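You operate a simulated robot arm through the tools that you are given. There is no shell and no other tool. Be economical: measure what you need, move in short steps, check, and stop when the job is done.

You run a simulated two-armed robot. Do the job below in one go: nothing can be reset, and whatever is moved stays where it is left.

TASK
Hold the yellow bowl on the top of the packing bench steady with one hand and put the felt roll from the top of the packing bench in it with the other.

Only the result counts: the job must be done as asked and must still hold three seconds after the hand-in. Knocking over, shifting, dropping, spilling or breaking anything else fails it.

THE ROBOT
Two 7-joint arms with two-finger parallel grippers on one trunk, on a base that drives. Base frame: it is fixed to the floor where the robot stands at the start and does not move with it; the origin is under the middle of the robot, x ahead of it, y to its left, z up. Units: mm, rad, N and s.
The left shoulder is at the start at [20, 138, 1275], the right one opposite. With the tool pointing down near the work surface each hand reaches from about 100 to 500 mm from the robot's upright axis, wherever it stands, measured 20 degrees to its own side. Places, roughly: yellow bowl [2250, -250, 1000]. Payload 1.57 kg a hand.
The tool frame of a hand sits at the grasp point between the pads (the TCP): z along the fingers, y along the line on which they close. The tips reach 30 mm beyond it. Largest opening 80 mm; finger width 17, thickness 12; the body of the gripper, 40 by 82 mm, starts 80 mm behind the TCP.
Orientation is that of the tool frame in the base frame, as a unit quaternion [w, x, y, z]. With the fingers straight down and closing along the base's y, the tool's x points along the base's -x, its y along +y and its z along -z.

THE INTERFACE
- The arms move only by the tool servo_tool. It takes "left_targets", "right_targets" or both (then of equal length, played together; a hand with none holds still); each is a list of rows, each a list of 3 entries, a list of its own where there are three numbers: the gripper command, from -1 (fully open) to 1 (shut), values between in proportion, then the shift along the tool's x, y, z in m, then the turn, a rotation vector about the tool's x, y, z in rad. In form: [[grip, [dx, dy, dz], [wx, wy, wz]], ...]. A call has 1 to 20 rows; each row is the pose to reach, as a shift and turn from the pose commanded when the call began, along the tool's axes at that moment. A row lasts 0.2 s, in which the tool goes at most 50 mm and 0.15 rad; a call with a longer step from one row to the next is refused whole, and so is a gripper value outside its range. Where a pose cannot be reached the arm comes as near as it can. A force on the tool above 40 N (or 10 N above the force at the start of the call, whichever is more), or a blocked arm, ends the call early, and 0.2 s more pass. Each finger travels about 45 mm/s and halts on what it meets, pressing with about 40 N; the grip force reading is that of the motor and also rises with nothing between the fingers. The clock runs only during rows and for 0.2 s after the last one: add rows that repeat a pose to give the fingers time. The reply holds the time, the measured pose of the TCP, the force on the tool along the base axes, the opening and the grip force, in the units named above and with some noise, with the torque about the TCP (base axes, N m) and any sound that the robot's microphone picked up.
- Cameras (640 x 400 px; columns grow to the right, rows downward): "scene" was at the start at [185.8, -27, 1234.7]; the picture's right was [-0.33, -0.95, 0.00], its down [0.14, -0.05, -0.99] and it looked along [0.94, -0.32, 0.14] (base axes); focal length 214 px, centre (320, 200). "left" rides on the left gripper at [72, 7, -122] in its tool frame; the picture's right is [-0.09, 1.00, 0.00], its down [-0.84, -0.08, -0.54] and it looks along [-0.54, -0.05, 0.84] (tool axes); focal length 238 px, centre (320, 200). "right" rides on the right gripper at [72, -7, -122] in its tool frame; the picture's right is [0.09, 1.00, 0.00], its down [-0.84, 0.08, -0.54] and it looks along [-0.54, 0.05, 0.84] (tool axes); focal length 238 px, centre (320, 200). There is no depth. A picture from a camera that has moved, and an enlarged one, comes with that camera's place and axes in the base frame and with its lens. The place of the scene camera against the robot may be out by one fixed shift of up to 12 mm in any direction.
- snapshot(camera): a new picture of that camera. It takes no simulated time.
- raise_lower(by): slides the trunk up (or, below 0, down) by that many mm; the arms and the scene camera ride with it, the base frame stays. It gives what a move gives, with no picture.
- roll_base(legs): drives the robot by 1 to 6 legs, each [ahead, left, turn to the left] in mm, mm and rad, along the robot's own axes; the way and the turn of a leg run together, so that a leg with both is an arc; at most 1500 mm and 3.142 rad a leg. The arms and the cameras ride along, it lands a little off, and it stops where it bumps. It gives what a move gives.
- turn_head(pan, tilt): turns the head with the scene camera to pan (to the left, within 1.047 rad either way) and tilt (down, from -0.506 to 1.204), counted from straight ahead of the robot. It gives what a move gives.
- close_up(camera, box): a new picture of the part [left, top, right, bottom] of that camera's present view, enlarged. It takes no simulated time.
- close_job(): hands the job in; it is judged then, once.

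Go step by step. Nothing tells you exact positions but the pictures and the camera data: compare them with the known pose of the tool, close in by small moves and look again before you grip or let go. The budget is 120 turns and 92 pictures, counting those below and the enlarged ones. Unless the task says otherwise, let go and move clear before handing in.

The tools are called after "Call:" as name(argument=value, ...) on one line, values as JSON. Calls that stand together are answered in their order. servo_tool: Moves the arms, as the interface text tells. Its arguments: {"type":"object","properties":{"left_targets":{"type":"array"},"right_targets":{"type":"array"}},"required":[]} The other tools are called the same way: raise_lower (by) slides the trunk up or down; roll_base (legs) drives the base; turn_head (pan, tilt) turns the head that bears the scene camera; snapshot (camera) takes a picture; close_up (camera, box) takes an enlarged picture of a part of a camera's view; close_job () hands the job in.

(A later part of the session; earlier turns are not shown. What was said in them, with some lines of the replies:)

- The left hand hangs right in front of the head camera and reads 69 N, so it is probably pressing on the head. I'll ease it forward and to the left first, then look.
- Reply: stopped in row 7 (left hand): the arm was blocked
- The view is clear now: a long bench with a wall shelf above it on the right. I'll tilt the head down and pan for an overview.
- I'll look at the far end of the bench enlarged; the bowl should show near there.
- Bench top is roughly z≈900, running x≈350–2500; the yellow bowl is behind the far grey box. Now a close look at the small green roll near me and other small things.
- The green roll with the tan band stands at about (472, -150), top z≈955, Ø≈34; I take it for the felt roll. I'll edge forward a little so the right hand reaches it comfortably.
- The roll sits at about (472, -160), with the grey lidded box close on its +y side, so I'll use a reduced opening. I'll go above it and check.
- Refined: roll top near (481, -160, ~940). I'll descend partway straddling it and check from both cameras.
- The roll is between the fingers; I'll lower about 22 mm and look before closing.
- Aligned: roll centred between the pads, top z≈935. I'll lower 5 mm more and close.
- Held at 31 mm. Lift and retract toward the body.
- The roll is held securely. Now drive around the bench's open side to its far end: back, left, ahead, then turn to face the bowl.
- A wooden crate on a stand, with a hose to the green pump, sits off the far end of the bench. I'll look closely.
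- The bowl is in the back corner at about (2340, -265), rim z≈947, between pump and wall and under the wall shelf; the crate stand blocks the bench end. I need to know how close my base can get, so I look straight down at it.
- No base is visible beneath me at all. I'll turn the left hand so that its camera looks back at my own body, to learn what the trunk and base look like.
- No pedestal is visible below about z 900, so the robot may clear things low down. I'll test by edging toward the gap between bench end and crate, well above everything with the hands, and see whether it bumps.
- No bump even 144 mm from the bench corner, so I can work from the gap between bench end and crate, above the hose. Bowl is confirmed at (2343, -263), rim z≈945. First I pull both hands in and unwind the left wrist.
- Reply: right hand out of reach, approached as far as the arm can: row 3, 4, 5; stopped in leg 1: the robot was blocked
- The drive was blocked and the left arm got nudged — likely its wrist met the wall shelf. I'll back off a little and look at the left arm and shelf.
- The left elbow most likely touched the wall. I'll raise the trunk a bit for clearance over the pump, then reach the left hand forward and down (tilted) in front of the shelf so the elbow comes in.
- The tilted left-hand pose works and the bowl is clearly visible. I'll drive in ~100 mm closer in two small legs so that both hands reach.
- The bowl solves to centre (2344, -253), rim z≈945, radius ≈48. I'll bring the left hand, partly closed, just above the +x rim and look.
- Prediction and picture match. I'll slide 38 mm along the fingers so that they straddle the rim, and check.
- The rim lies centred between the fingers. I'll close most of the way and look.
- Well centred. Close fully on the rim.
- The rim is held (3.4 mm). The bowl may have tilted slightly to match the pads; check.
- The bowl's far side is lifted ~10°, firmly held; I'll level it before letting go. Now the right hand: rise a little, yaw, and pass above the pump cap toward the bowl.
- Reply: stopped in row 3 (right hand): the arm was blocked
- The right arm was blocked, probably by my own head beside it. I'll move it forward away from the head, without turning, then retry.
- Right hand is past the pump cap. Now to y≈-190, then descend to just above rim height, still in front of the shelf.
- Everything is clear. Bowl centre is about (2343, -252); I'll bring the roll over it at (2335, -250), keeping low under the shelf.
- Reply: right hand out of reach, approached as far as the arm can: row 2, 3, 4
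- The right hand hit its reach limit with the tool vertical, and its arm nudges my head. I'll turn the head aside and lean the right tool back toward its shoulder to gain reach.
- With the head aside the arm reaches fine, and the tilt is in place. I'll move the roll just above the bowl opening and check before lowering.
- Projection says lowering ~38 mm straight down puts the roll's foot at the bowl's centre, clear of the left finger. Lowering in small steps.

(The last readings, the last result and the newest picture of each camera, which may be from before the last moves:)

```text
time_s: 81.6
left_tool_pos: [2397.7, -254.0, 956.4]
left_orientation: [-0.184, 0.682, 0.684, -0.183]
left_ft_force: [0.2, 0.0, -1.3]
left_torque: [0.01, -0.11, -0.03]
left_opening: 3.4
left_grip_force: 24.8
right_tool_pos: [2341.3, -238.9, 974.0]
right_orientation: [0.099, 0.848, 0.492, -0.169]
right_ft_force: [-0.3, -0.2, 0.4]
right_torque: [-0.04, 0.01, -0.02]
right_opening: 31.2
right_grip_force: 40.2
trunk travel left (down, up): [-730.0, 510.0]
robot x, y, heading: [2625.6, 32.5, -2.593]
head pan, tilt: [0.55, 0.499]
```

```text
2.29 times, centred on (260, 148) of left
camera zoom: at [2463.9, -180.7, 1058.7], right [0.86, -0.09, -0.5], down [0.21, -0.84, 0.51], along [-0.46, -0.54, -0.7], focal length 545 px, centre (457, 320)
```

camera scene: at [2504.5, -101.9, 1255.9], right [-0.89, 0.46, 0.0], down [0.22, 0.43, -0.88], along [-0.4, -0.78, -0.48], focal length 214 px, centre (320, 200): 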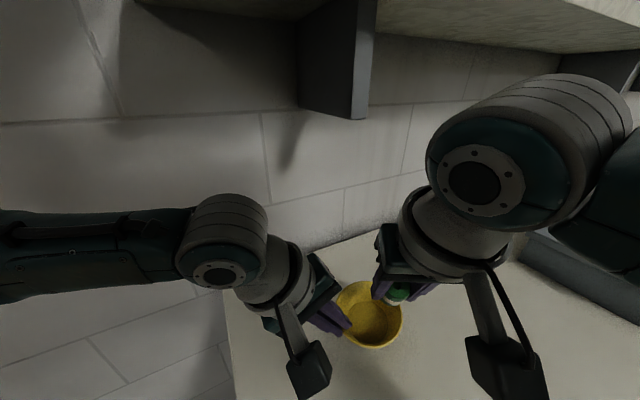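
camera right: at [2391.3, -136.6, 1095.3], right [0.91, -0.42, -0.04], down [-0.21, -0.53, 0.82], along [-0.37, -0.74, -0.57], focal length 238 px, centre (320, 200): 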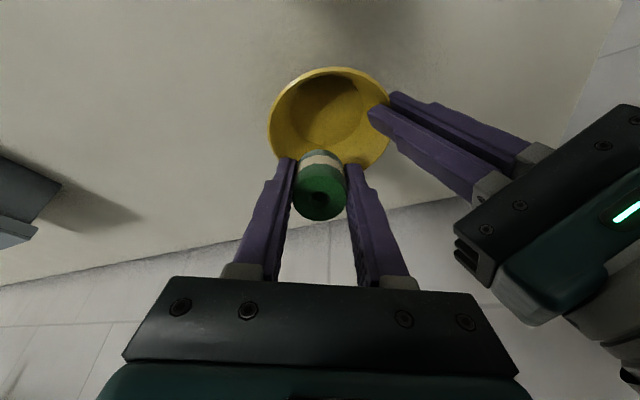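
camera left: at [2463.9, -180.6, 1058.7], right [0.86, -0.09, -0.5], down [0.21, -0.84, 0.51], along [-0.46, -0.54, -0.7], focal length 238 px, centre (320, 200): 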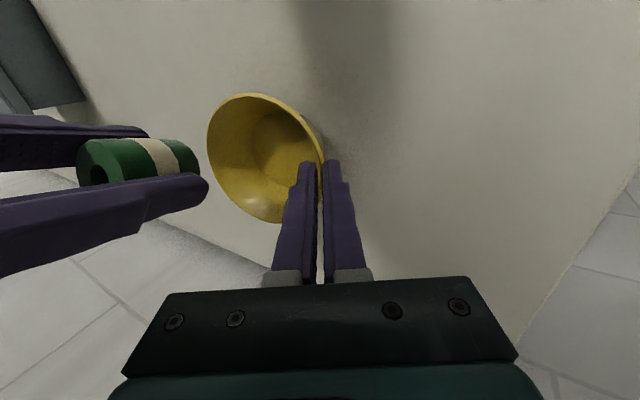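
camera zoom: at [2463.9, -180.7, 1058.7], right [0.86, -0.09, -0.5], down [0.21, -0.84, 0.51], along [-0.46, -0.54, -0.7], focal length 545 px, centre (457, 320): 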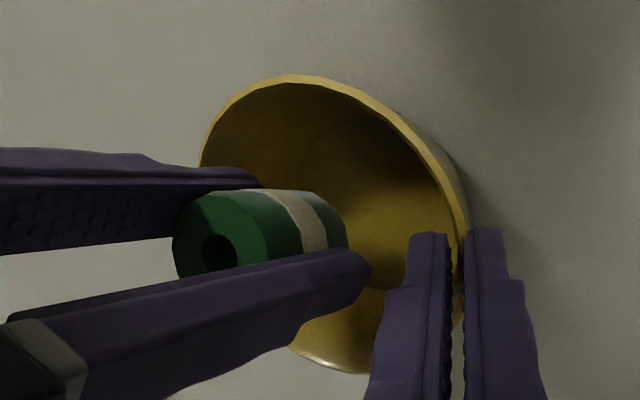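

The roll's foot is inside the bowl, centred. I'll lower 8 mm more, then open just enough to release.

Call:
servo_tool(right_targets=[[0.6, [0.0015, 0, 0.004], [0, 0, 0]], [0.6, [0.003, 0, 0.0075], [0, 0, 0]], [0.6, [0.003, 0, 0.0075], [0, 0, 0]]])

Call:
servo_tool(right_targets=[[0.1, [0, 0, 0], [0, 0, 0]], [0.0, [0, 0, 0], [0, 0, 0]], [-0.02, [0, 0, 0], [0, 0, 0]], [-0.02, [0, 0, 0], [0, 0, 0]]])

Call:
close_up(camera="right", box=[200, 50, 440, 220])

Call:
close_up(camera="left", box=[120, 60, 400, 235])

```text
time_s: 82.4
left_tool_pos: [2398.4, -254.3, 958.1]
left_orientation: [-0.183, 0.682, 0.684, -0.183]
left_ft_force: [-0.4, -1.4, -1.8]
left_torque: [-0.01, -0.11, 0.0]
left_opening: 3.7
left_grip_force: 24.5
right_tool_pos: [2339.6, -239.8, 967.6]
right_orientation: [0.098, 0.849, 0.491, -0.17]
right_ft_force: [-0.3, 0.4, 0.8]
right_torque: [0.0, 0.06, 0.03]
right_opening: 31.5
right_grip_force: 40.0
trunk travel left (down, up): [-730.0, 510.0]
robot x, y, heading: [2625.4, 27.7, -2.599]
head pan, tilt: [0.55, 0.499]
```

```text
time_s: 83.4
left_tool_pos: [2397.3, -254.2, 956.9]
left_orientation: [-0.183, 0.682, 0.684, -0.184]
left_ft_force: [-0.6, 0.2, -1.2]
left_torque: [0.03, -0.14, 0.01]
left_opening: 3.6
left_grip_force: 24.0
right_tool_pos: [2339.0, -238.3, 967.1]
right_orientation: [0.098, 0.849, 0.491, -0.17]
right_ft_force: [0.3, -0.2, -0.8]
right_torque: [-0.02, -0.04, 0.02]
right_opening: 40.9
right_grip_force: 0.0
trunk travel left (down, up): [-730.0, 510.0]
robot x, y, heading: [2626.8, 31.8, -2.599]
head pan, tilt: [0.55, 0.499]
```

```text
2.35 times, centred on (320, 135) of right
camera zoom: at [2389.7, -138.6, 1051.9], right [0.91, -0.42, -0.04], down [-0.21, -0.53, 0.82], along [-0.37, -0.74, -0.57], focal length 561 px, centre (320, 353)
```

zoom: 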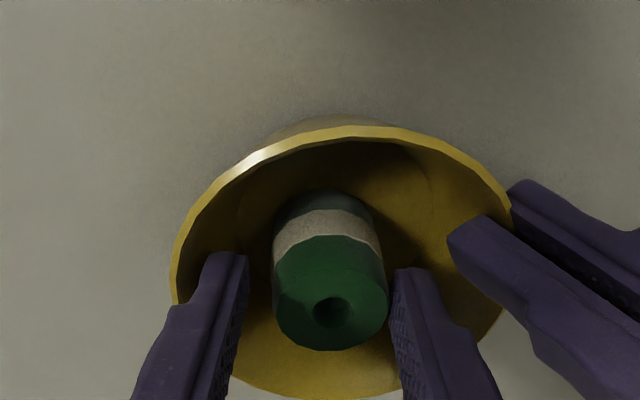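

```text
2.29 times, centred on (260, 148) of left
camera zoom: at [2463.8, -180.7, 1058.7], right [0.86, -0.09, -0.5], down [0.21, -0.84, 0.51], along [-0.46, -0.54, -0.7], focal length 545 px, centre (457, 320)
```

zoom: 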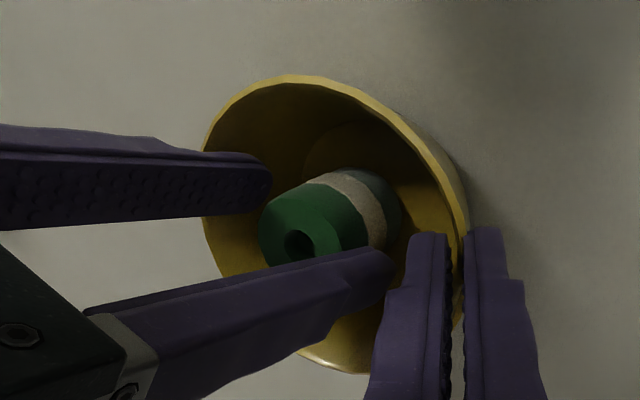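

The roll stands in the bowl, released. Withdraw the right hand along its own axis and then up.

Call:
servo_tool(right_targets=[[-0.02, [0, 0, -0.02], [0, 0, 0]], [-0.02, [0, 0, -0.04], [0, 0, 0]], [-0.02, [0, 0, -0.06], [0, 0, 0]], [-0.02, [0, 0, -0.09], [0, 0, 0]], [-0.02, [0, 0, -0.12], [0, 0, 0]], [-0.02, [0, 0, -0.15], [0, 0, 0]]])

Call:
close_up(camera="left", box=[120, 60, 400, 235])

Call:
snapshot(camera="right")

```text
time_s: 84.8
left_tool_pos: [2398.2, -254.0, 957.0]
left_orientation: [-0.183, 0.682, 0.684, -0.184]
left_ft_force: [-0.5, 0.6, -2.7]
left_torque: [0.0, -0.13, -0.01]
left_opening: 3.6
left_grip_force: 23.8
right_tool_pos: [2367.6, -187.7, 1104.4]
right_orientation: [0.093, 0.852, 0.487, -0.167]
right_ft_force: [0.9, -0.6, -0.4]
right_torque: [0.03, 0.0, 0.01]
right_opening: 40.5
right_grip_force: 0.1
trunk travel left (down, up): [-730.0, 510.0]
robot x, y, heading: [2624.3, 28.7, -2.595]
head pan, tilt: [0.55, 0.499]
```

```text
2.29 times, centred on (260, 148) of left
camera zoom: at [2463.8, -180.6, 1058.7], right [0.86, -0.09, -0.5], down [0.21, -0.84, 0.51], along [-0.46, -0.54, -0.7], focal length 545 px, centre (457, 320)
```

zoom: 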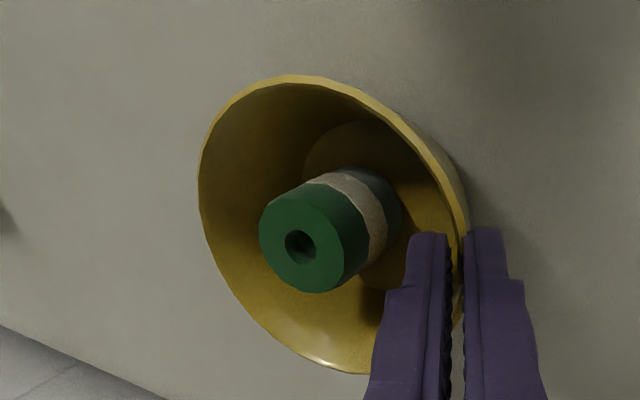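

```text
25 pictures are left
camera right: at [2417.7, -88.4, 1190.1], right [0.9, -0.43, -0.04], down [-0.22, -0.53, 0.82], along [-0.37, -0.73, -0.57], focal length 238 px, centre (320, 200)
```

right: 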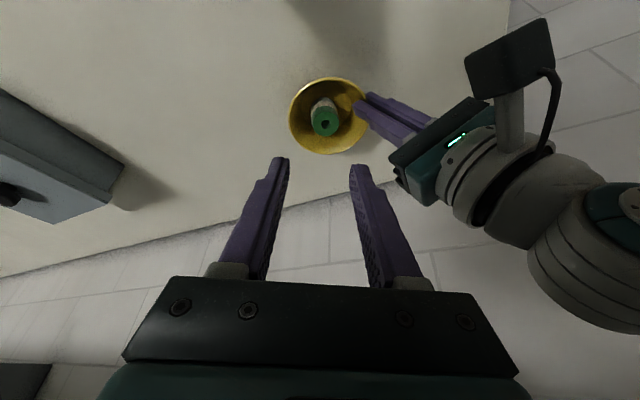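

The roll stands upright inside. Now I gently level the bowl with the left hand, pivoting about its lower edge.

Call:
servo_tool(left_targets=[[0.95, [0, -0.002, 0], [-0.03, 0, 0]], [0.95, [0, -0.0042, 0], [-0.06, 0, 0]], [0.95, [0, -0.0064, 0], [-0.09, 0, 0]], [0.95, [0, -0.0085, 0], [-0.12, 0, 0]], [0.95, [0, -0.0085, 0], [-0.12, 0, 0]]])

Call:
close_up(camera="right", box=[250, 50, 410, 170])

Call:
close_up(camera="scene", box=[270, 230, 470, 355])

```text
time_s: 86.0
left_tool_pos: [2390.2, -253.9, 961.2]
left_orientation: [-0.141, 0.692, 0.693, -0.143]
left_ft_force: [0.5, -0.3, -2.9]
left_torque: [0.04, -0.12, -0.01]
left_opening: 3.3
left_grip_force: 24.0
right_tool_pos: [2367.5, -190.5, 1105.3]
right_orientation: [0.095, 0.852, 0.488, -0.168]
right_ft_force: [-0.5, -0.1, -0.1]
right_torque: [0.03, 0.01, 0.01]
right_opening: 40.7
right_grip_force: 0.1
trunk travel left (down, up): [-730.0, 510.0]
robot x, y, heading: [2625.8, 30.1, -2.595]
head pan, tilt: [0.55, 0.499]
```

```text
3.33 times, centred on (330, 110) of right
camera zoom: at [2418.2, -89.1, 1190.1], right [0.9, -0.43, -0.04], down [-0.22, -0.53, 0.82], along [-0.37, -0.73, -0.57], focal length 794 px, centre (287, 500)
```

zoom: 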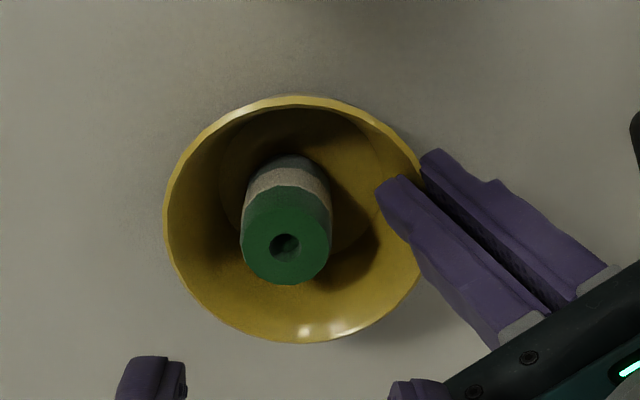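

```text
3.20 times, centred on (370, 292) of scene
camera zoom: at [2503.2, -102.4, 1260.7], right [-0.89, 0.47, 0.0], down [0.2, 0.38, -0.9], along [-0.42, -0.8, -0.43], focal length 686 px, centre (160, -96)
```

zoom: 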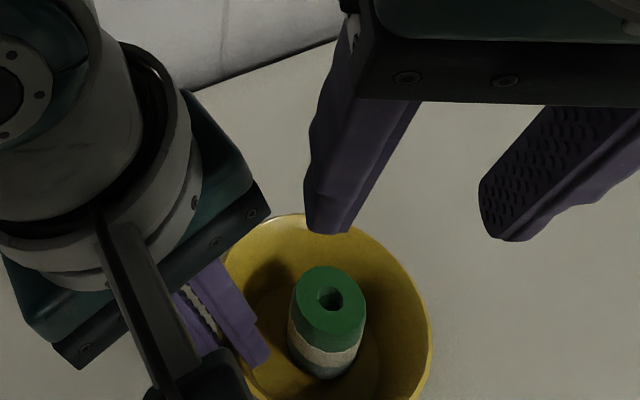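

I'll finish levelling and lower the bowl in 1 mm steps, watching the force for bench contact.

Call:
servo_tool(left_targets=[[0.95, [0, -0.002, 0], [-0.03, 0, 0]], [0.95, [0, -0.004, 0], [-0.06, 0, 0]], [0.95, [0, -0.004, 0], [-0.06, 0, 0]]])

Call:
snapshot(camera="left")

Call:
close_up(camera="right", box=[250, 50, 410, 170])

```text
time_s: 86.8
left_tool_pos: [2385.1, -253.7, 963.7]
left_orientation: [-0.121, 0.696, 0.697, -0.122]
left_ft_force: [-0.3, 1.3, -1.7]
left_torque: [0.04, -0.04, 0.01]
left_opening: 3.2
left_grip_force: 24.5
right_tool_pos: [2366.7, -188.7, 1105.3]
right_orientation: [0.096, 0.851, 0.488, -0.167]
right_ft_force: [0.5, 0.1, -1.4]
right_torque: [0.0, -0.02, 0.02]
right_opening: 40.9
right_grip_force: 0.1
trunk travel left (down, up): [-730.0, 510.0]
robot x, y, heading: [2624.2, 29.6, -2.589]
head pan, tilt: [0.55, 0.499]
```

```text
22 pictures are left
camera left: at [2432.7, -180.9, 1074.9], right [0.94, -0.09, -0.34], down [0.11, -0.84, 0.54], along [-0.33, -0.54, -0.77], focal length 238 px, centre (320, 200)
```

left: 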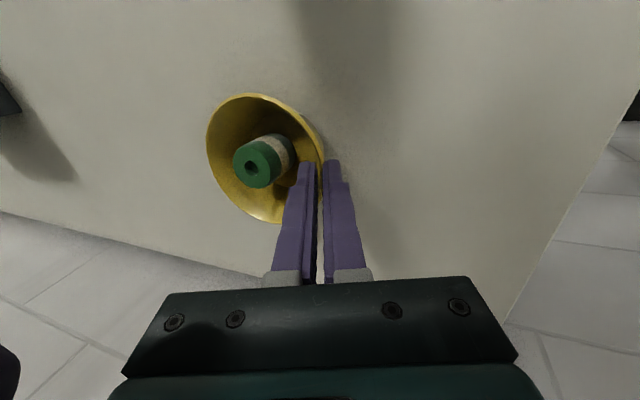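

```text
3.33 times, centred on (330, 110) of right
camera zoom: at [2418.2, -89.0, 1190.1], right [0.9, -0.43, -0.04], down [-0.22, -0.53, 0.82], along [-0.37, -0.73, -0.57], focal length 794 px, centre (287, 500)
```

zoom: 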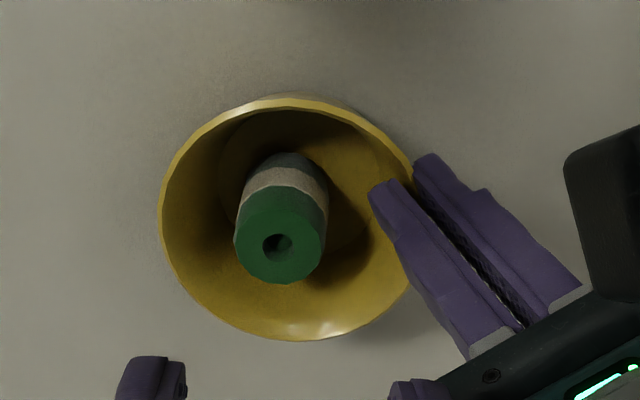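

Call:
servo_tool(left_targets=[[0.95, [0, 0.0004, 0.001], [0, 0, 0]], [0.95, [0, 0.0007, 0.0019], [0, 0, 0]], [0.95, [0, 0.001, 0.0028], [0, 0, 0]]])

Call:
servo_tool(left_targets=[[0.95, [0, 0.0004, 0.001], [0, 0, 0]], [0.95, [0, 0.0007, 0.0019], [0, 0, 0]]])

```text
time_s: 87.6
left_tool_pos: [2385.0, -254.1, 962.4]
left_orientation: [-0.123, 0.696, 0.697, -0.122]
left_ft_force: [5.5, 0.4, 14.0]
left_torque: [0.51, 0.24, -0.19]
left_opening: 3.7
left_grip_force: 24.4
right_tool_pos: [2367.7, -190.4, 1104.4]
right_orientation: [0.095, 0.852, 0.487, -0.169]
right_ft_force: [-0.7, 0.3, -0.6]
right_torque: [0.0, 0.0, 0.01]
right_opening: 40.7
right_grip_force: 0.1
trunk travel left (down, up): [-730.0, 510.0]
robot x, y, heading: [2629.2, 29.2, -2.595]
head pan, tilt: [0.55, 0.499]
```

```text
time_s: 88.2
left_tool_pos: [2384.6, -255.3, 959.3]
left_orientation: [-0.121, 0.696, 0.697, -0.122]
left_ft_force: [4.2, -2.3, 17.8]
left_torque: [0.41, 0.29, -0.03]
left_opening: 3.7
left_grip_force: 24.6
right_tool_pos: [2367.5, -188.6, 1105.9]
right_orientation: [0.095, 0.852, 0.487, -0.168]
right_ft_force: [-0.2, 0.3, 0.7]
right_torque: [0.01, 0.0, 0.02]
right_opening: 40.9
right_grip_force: 0.0
trunk travel left (down, up): [-730.0, 510.0]
robot x, y, heading: [2627.6, 30.3, -2.602]
head pan, tilt: [0.55, 0.499]
```

The bowl is now pressed on the bench (18 N). Ease 2 mm and open the left fingers slowly.

Call:
servo_tool(left_targets=[[0.95, [0, -0.0006, -0.0018], [0, 0, 0]], [0.95, [0, -0.0006, -0.0018], [0, 0, 0]]])

Call:
servo_tool(left_targets=[[0.85, [0, 0, 0], [0, 0, 0]], [0.75, [0, 0, 0], [0, 0, 0]], [0.6, [0, 0, 0], [0, 0, 0]], [0.4, [0, 0, 0], [0, 0, 0]], [0.3, [0, 0, 0], [0, 0, 0]], [0.3, [0, 0, 0], [0, 0, 0]]])

Call:
close_up(camera="left", box=[180, 70, 400, 210])

Call:
close_up(camera="right", box=[250, 50, 410, 170])

```text
time_s: 88.8
left_tool_pos: [2385.8, -253.5, 959.5]
left_orientation: [-0.122, 0.696, 0.697, -0.122]
left_ft_force: [-1.7, -1.5, 3.4]
left_torque: [0.12, 0.27, 0.1]
left_opening: 3.7
left_grip_force: 24.7
right_tool_pos: [2368.2, -189.3, 1104.4]
right_orientation: [0.095, 0.851, 0.488, -0.168]
right_ft_force: [-0.2, 0.1, 0.3]
right_torque: [0.03, 0.0, 0.0]
right_opening: 40.6
right_grip_force: 0.0
trunk travel left (down, up): [-730.0, 510.0]
robot x, y, heading: [2624.7, 31.1, -2.593]
head pan, tilt: [0.55, 0.499]
```

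```text
time_s: 90.2
left_tool_pos: [2386.8, -253.1, 960.6]
left_orientation: [-0.121, 0.696, 0.697, -0.121]
left_ft_force: [0.0, 0.1, -1.2]
left_torque: [-0.02, 0.0, -0.02]
left_opening: 27.8
left_grip_force: 0.0
right_tool_pos: [2366.9, -189.1, 1105.6]
right_orientation: [0.096, 0.851, 0.488, -0.168]
right_ft_force: [0.4, -0.4, 0.2]
right_torque: [0.01, -0.05, -0.03]
right_opening: 40.7
right_grip_force: 0.0
trunk travel left (down, up): [-730.0, 510.0]
robot x, y, heading: [2623.8, 26.0, -2.593]
head pan, tilt: [0.55, 0.499]
```

```text
2.86 times, centred on (290, 140) of left
camera zoom: at [2433.4, -180.4, 1071.7], right [0.94, -0.09, -0.34], down [0.11, -0.84, 0.54], along [-0.33, -0.54, -0.77], focal length 681 px, centre (406, 371)
```

zoom: 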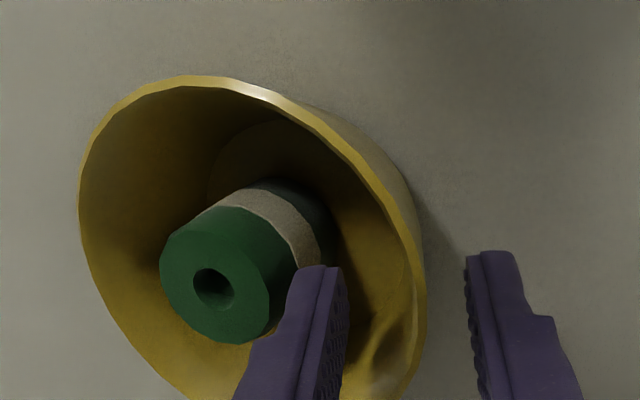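

```text
3.33 times, centred on (330, 110) of right
camera zoom: at [2418.3, -89.1, 1190.2], right [0.9, -0.43, -0.04], down [-0.22, -0.53, 0.82], along [-0.37, -0.73, -0.57], focal length 794 px, centre (287, 500)
```

zoom: 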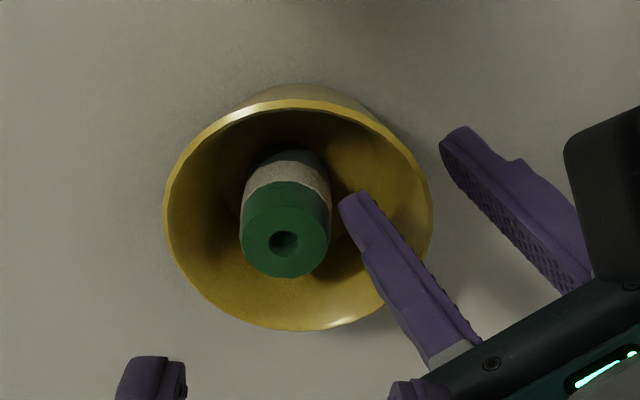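

The bowl sits flat with the roll upright inside. Withdraw the left hand along its fingers.

Call:
servo_tool(left_targets=[[0.3, [0, 0, -0.015], [0, 0, 0]], [0.3, [0, 0, -0.03], [0, 0, 0]], [0.3, [0, 0, -0.05], [0, 0, 0]], [0.3, [0, 0.015, -0.07], [0, 0, 0]], [0.3, [0, 0.035, -0.08], [0, 0, 0]]])

Call:
snapshot(camera="left")

Call:
snapshot(camera="right")

```text
time_s: 91.4
left_tool_pos: [2448.4, -252.8, 1024.9]
left_orientation: [-0.122, 0.696, 0.697, -0.122]
left_ft_force: [-0.4, 1.2, -0.3]
left_torque: [0.02, -0.03, 0.02]
left_opening: 27.8
left_grip_force: 0.2
right_tool_pos: [2367.9, -189.4, 1105.1]
right_orientation: [0.095, 0.851, 0.488, -0.168]
right_ft_force: [0.1, -0.6, 0.0]
right_torque: [-0.01, -0.03, 0.0]
right_opening: 40.7
right_grip_force: 0.1
trunk travel left (down, up): [-730.0, 510.0]
robot x, y, heading: [2624.6, 30.1, -2.595]
head pan, tilt: [0.55, 0.499]
```

```text
18 pictures are left
camera left: at [2494.7, -180.4, 1136.0], right [0.94, -0.09, -0.34], down [0.11, -0.84, 0.54], along [-0.33, -0.54, -0.77], focal length 238 px, centre (320, 200)
```

left: 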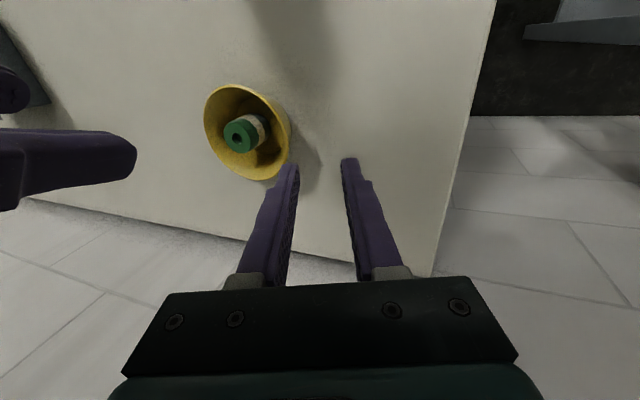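

```text
17 pictures are left
camera right: at [2418.4, -89.1, 1190.2], right [0.9, -0.43, -0.04], down [-0.22, -0.53, 0.82], along [-0.37, -0.73, -0.57], focal length 238 px, centre (320, 200)
```

right: 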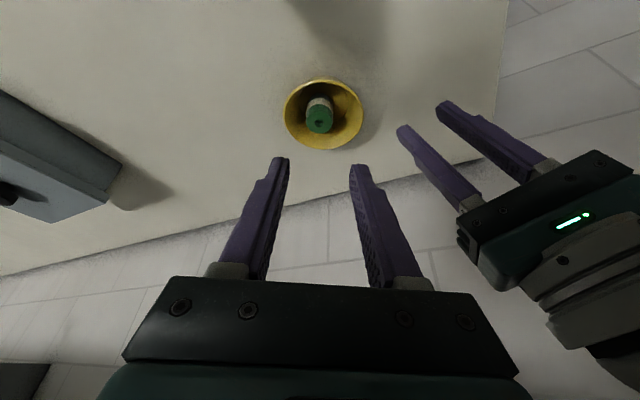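

Both hands are clear and empty. The felt roll stands in the yellow bowl, which sits flat on the bench with nothing else disturbed. Handing in.

Call:
close_job()

```text
The job is handed in.
```

The felt roll is standing upright in the yellow bowl. I held the bowl with the left hand while the right hand put the roll in, then let go with both hands and handed the job in.

- **Bowl:** it tilted about 10° when I gripped the rim. I levelled it and set it flat on the bench again before releasing, so it sits a few millimetres from where it started.
- **Other objects:** the left arm was blocked once on the way in, probably by its elbow against the wall. The right arm nudged my own head. In the last pictures nothing else looked moved, but I did not check the wall shelf again afterwards.
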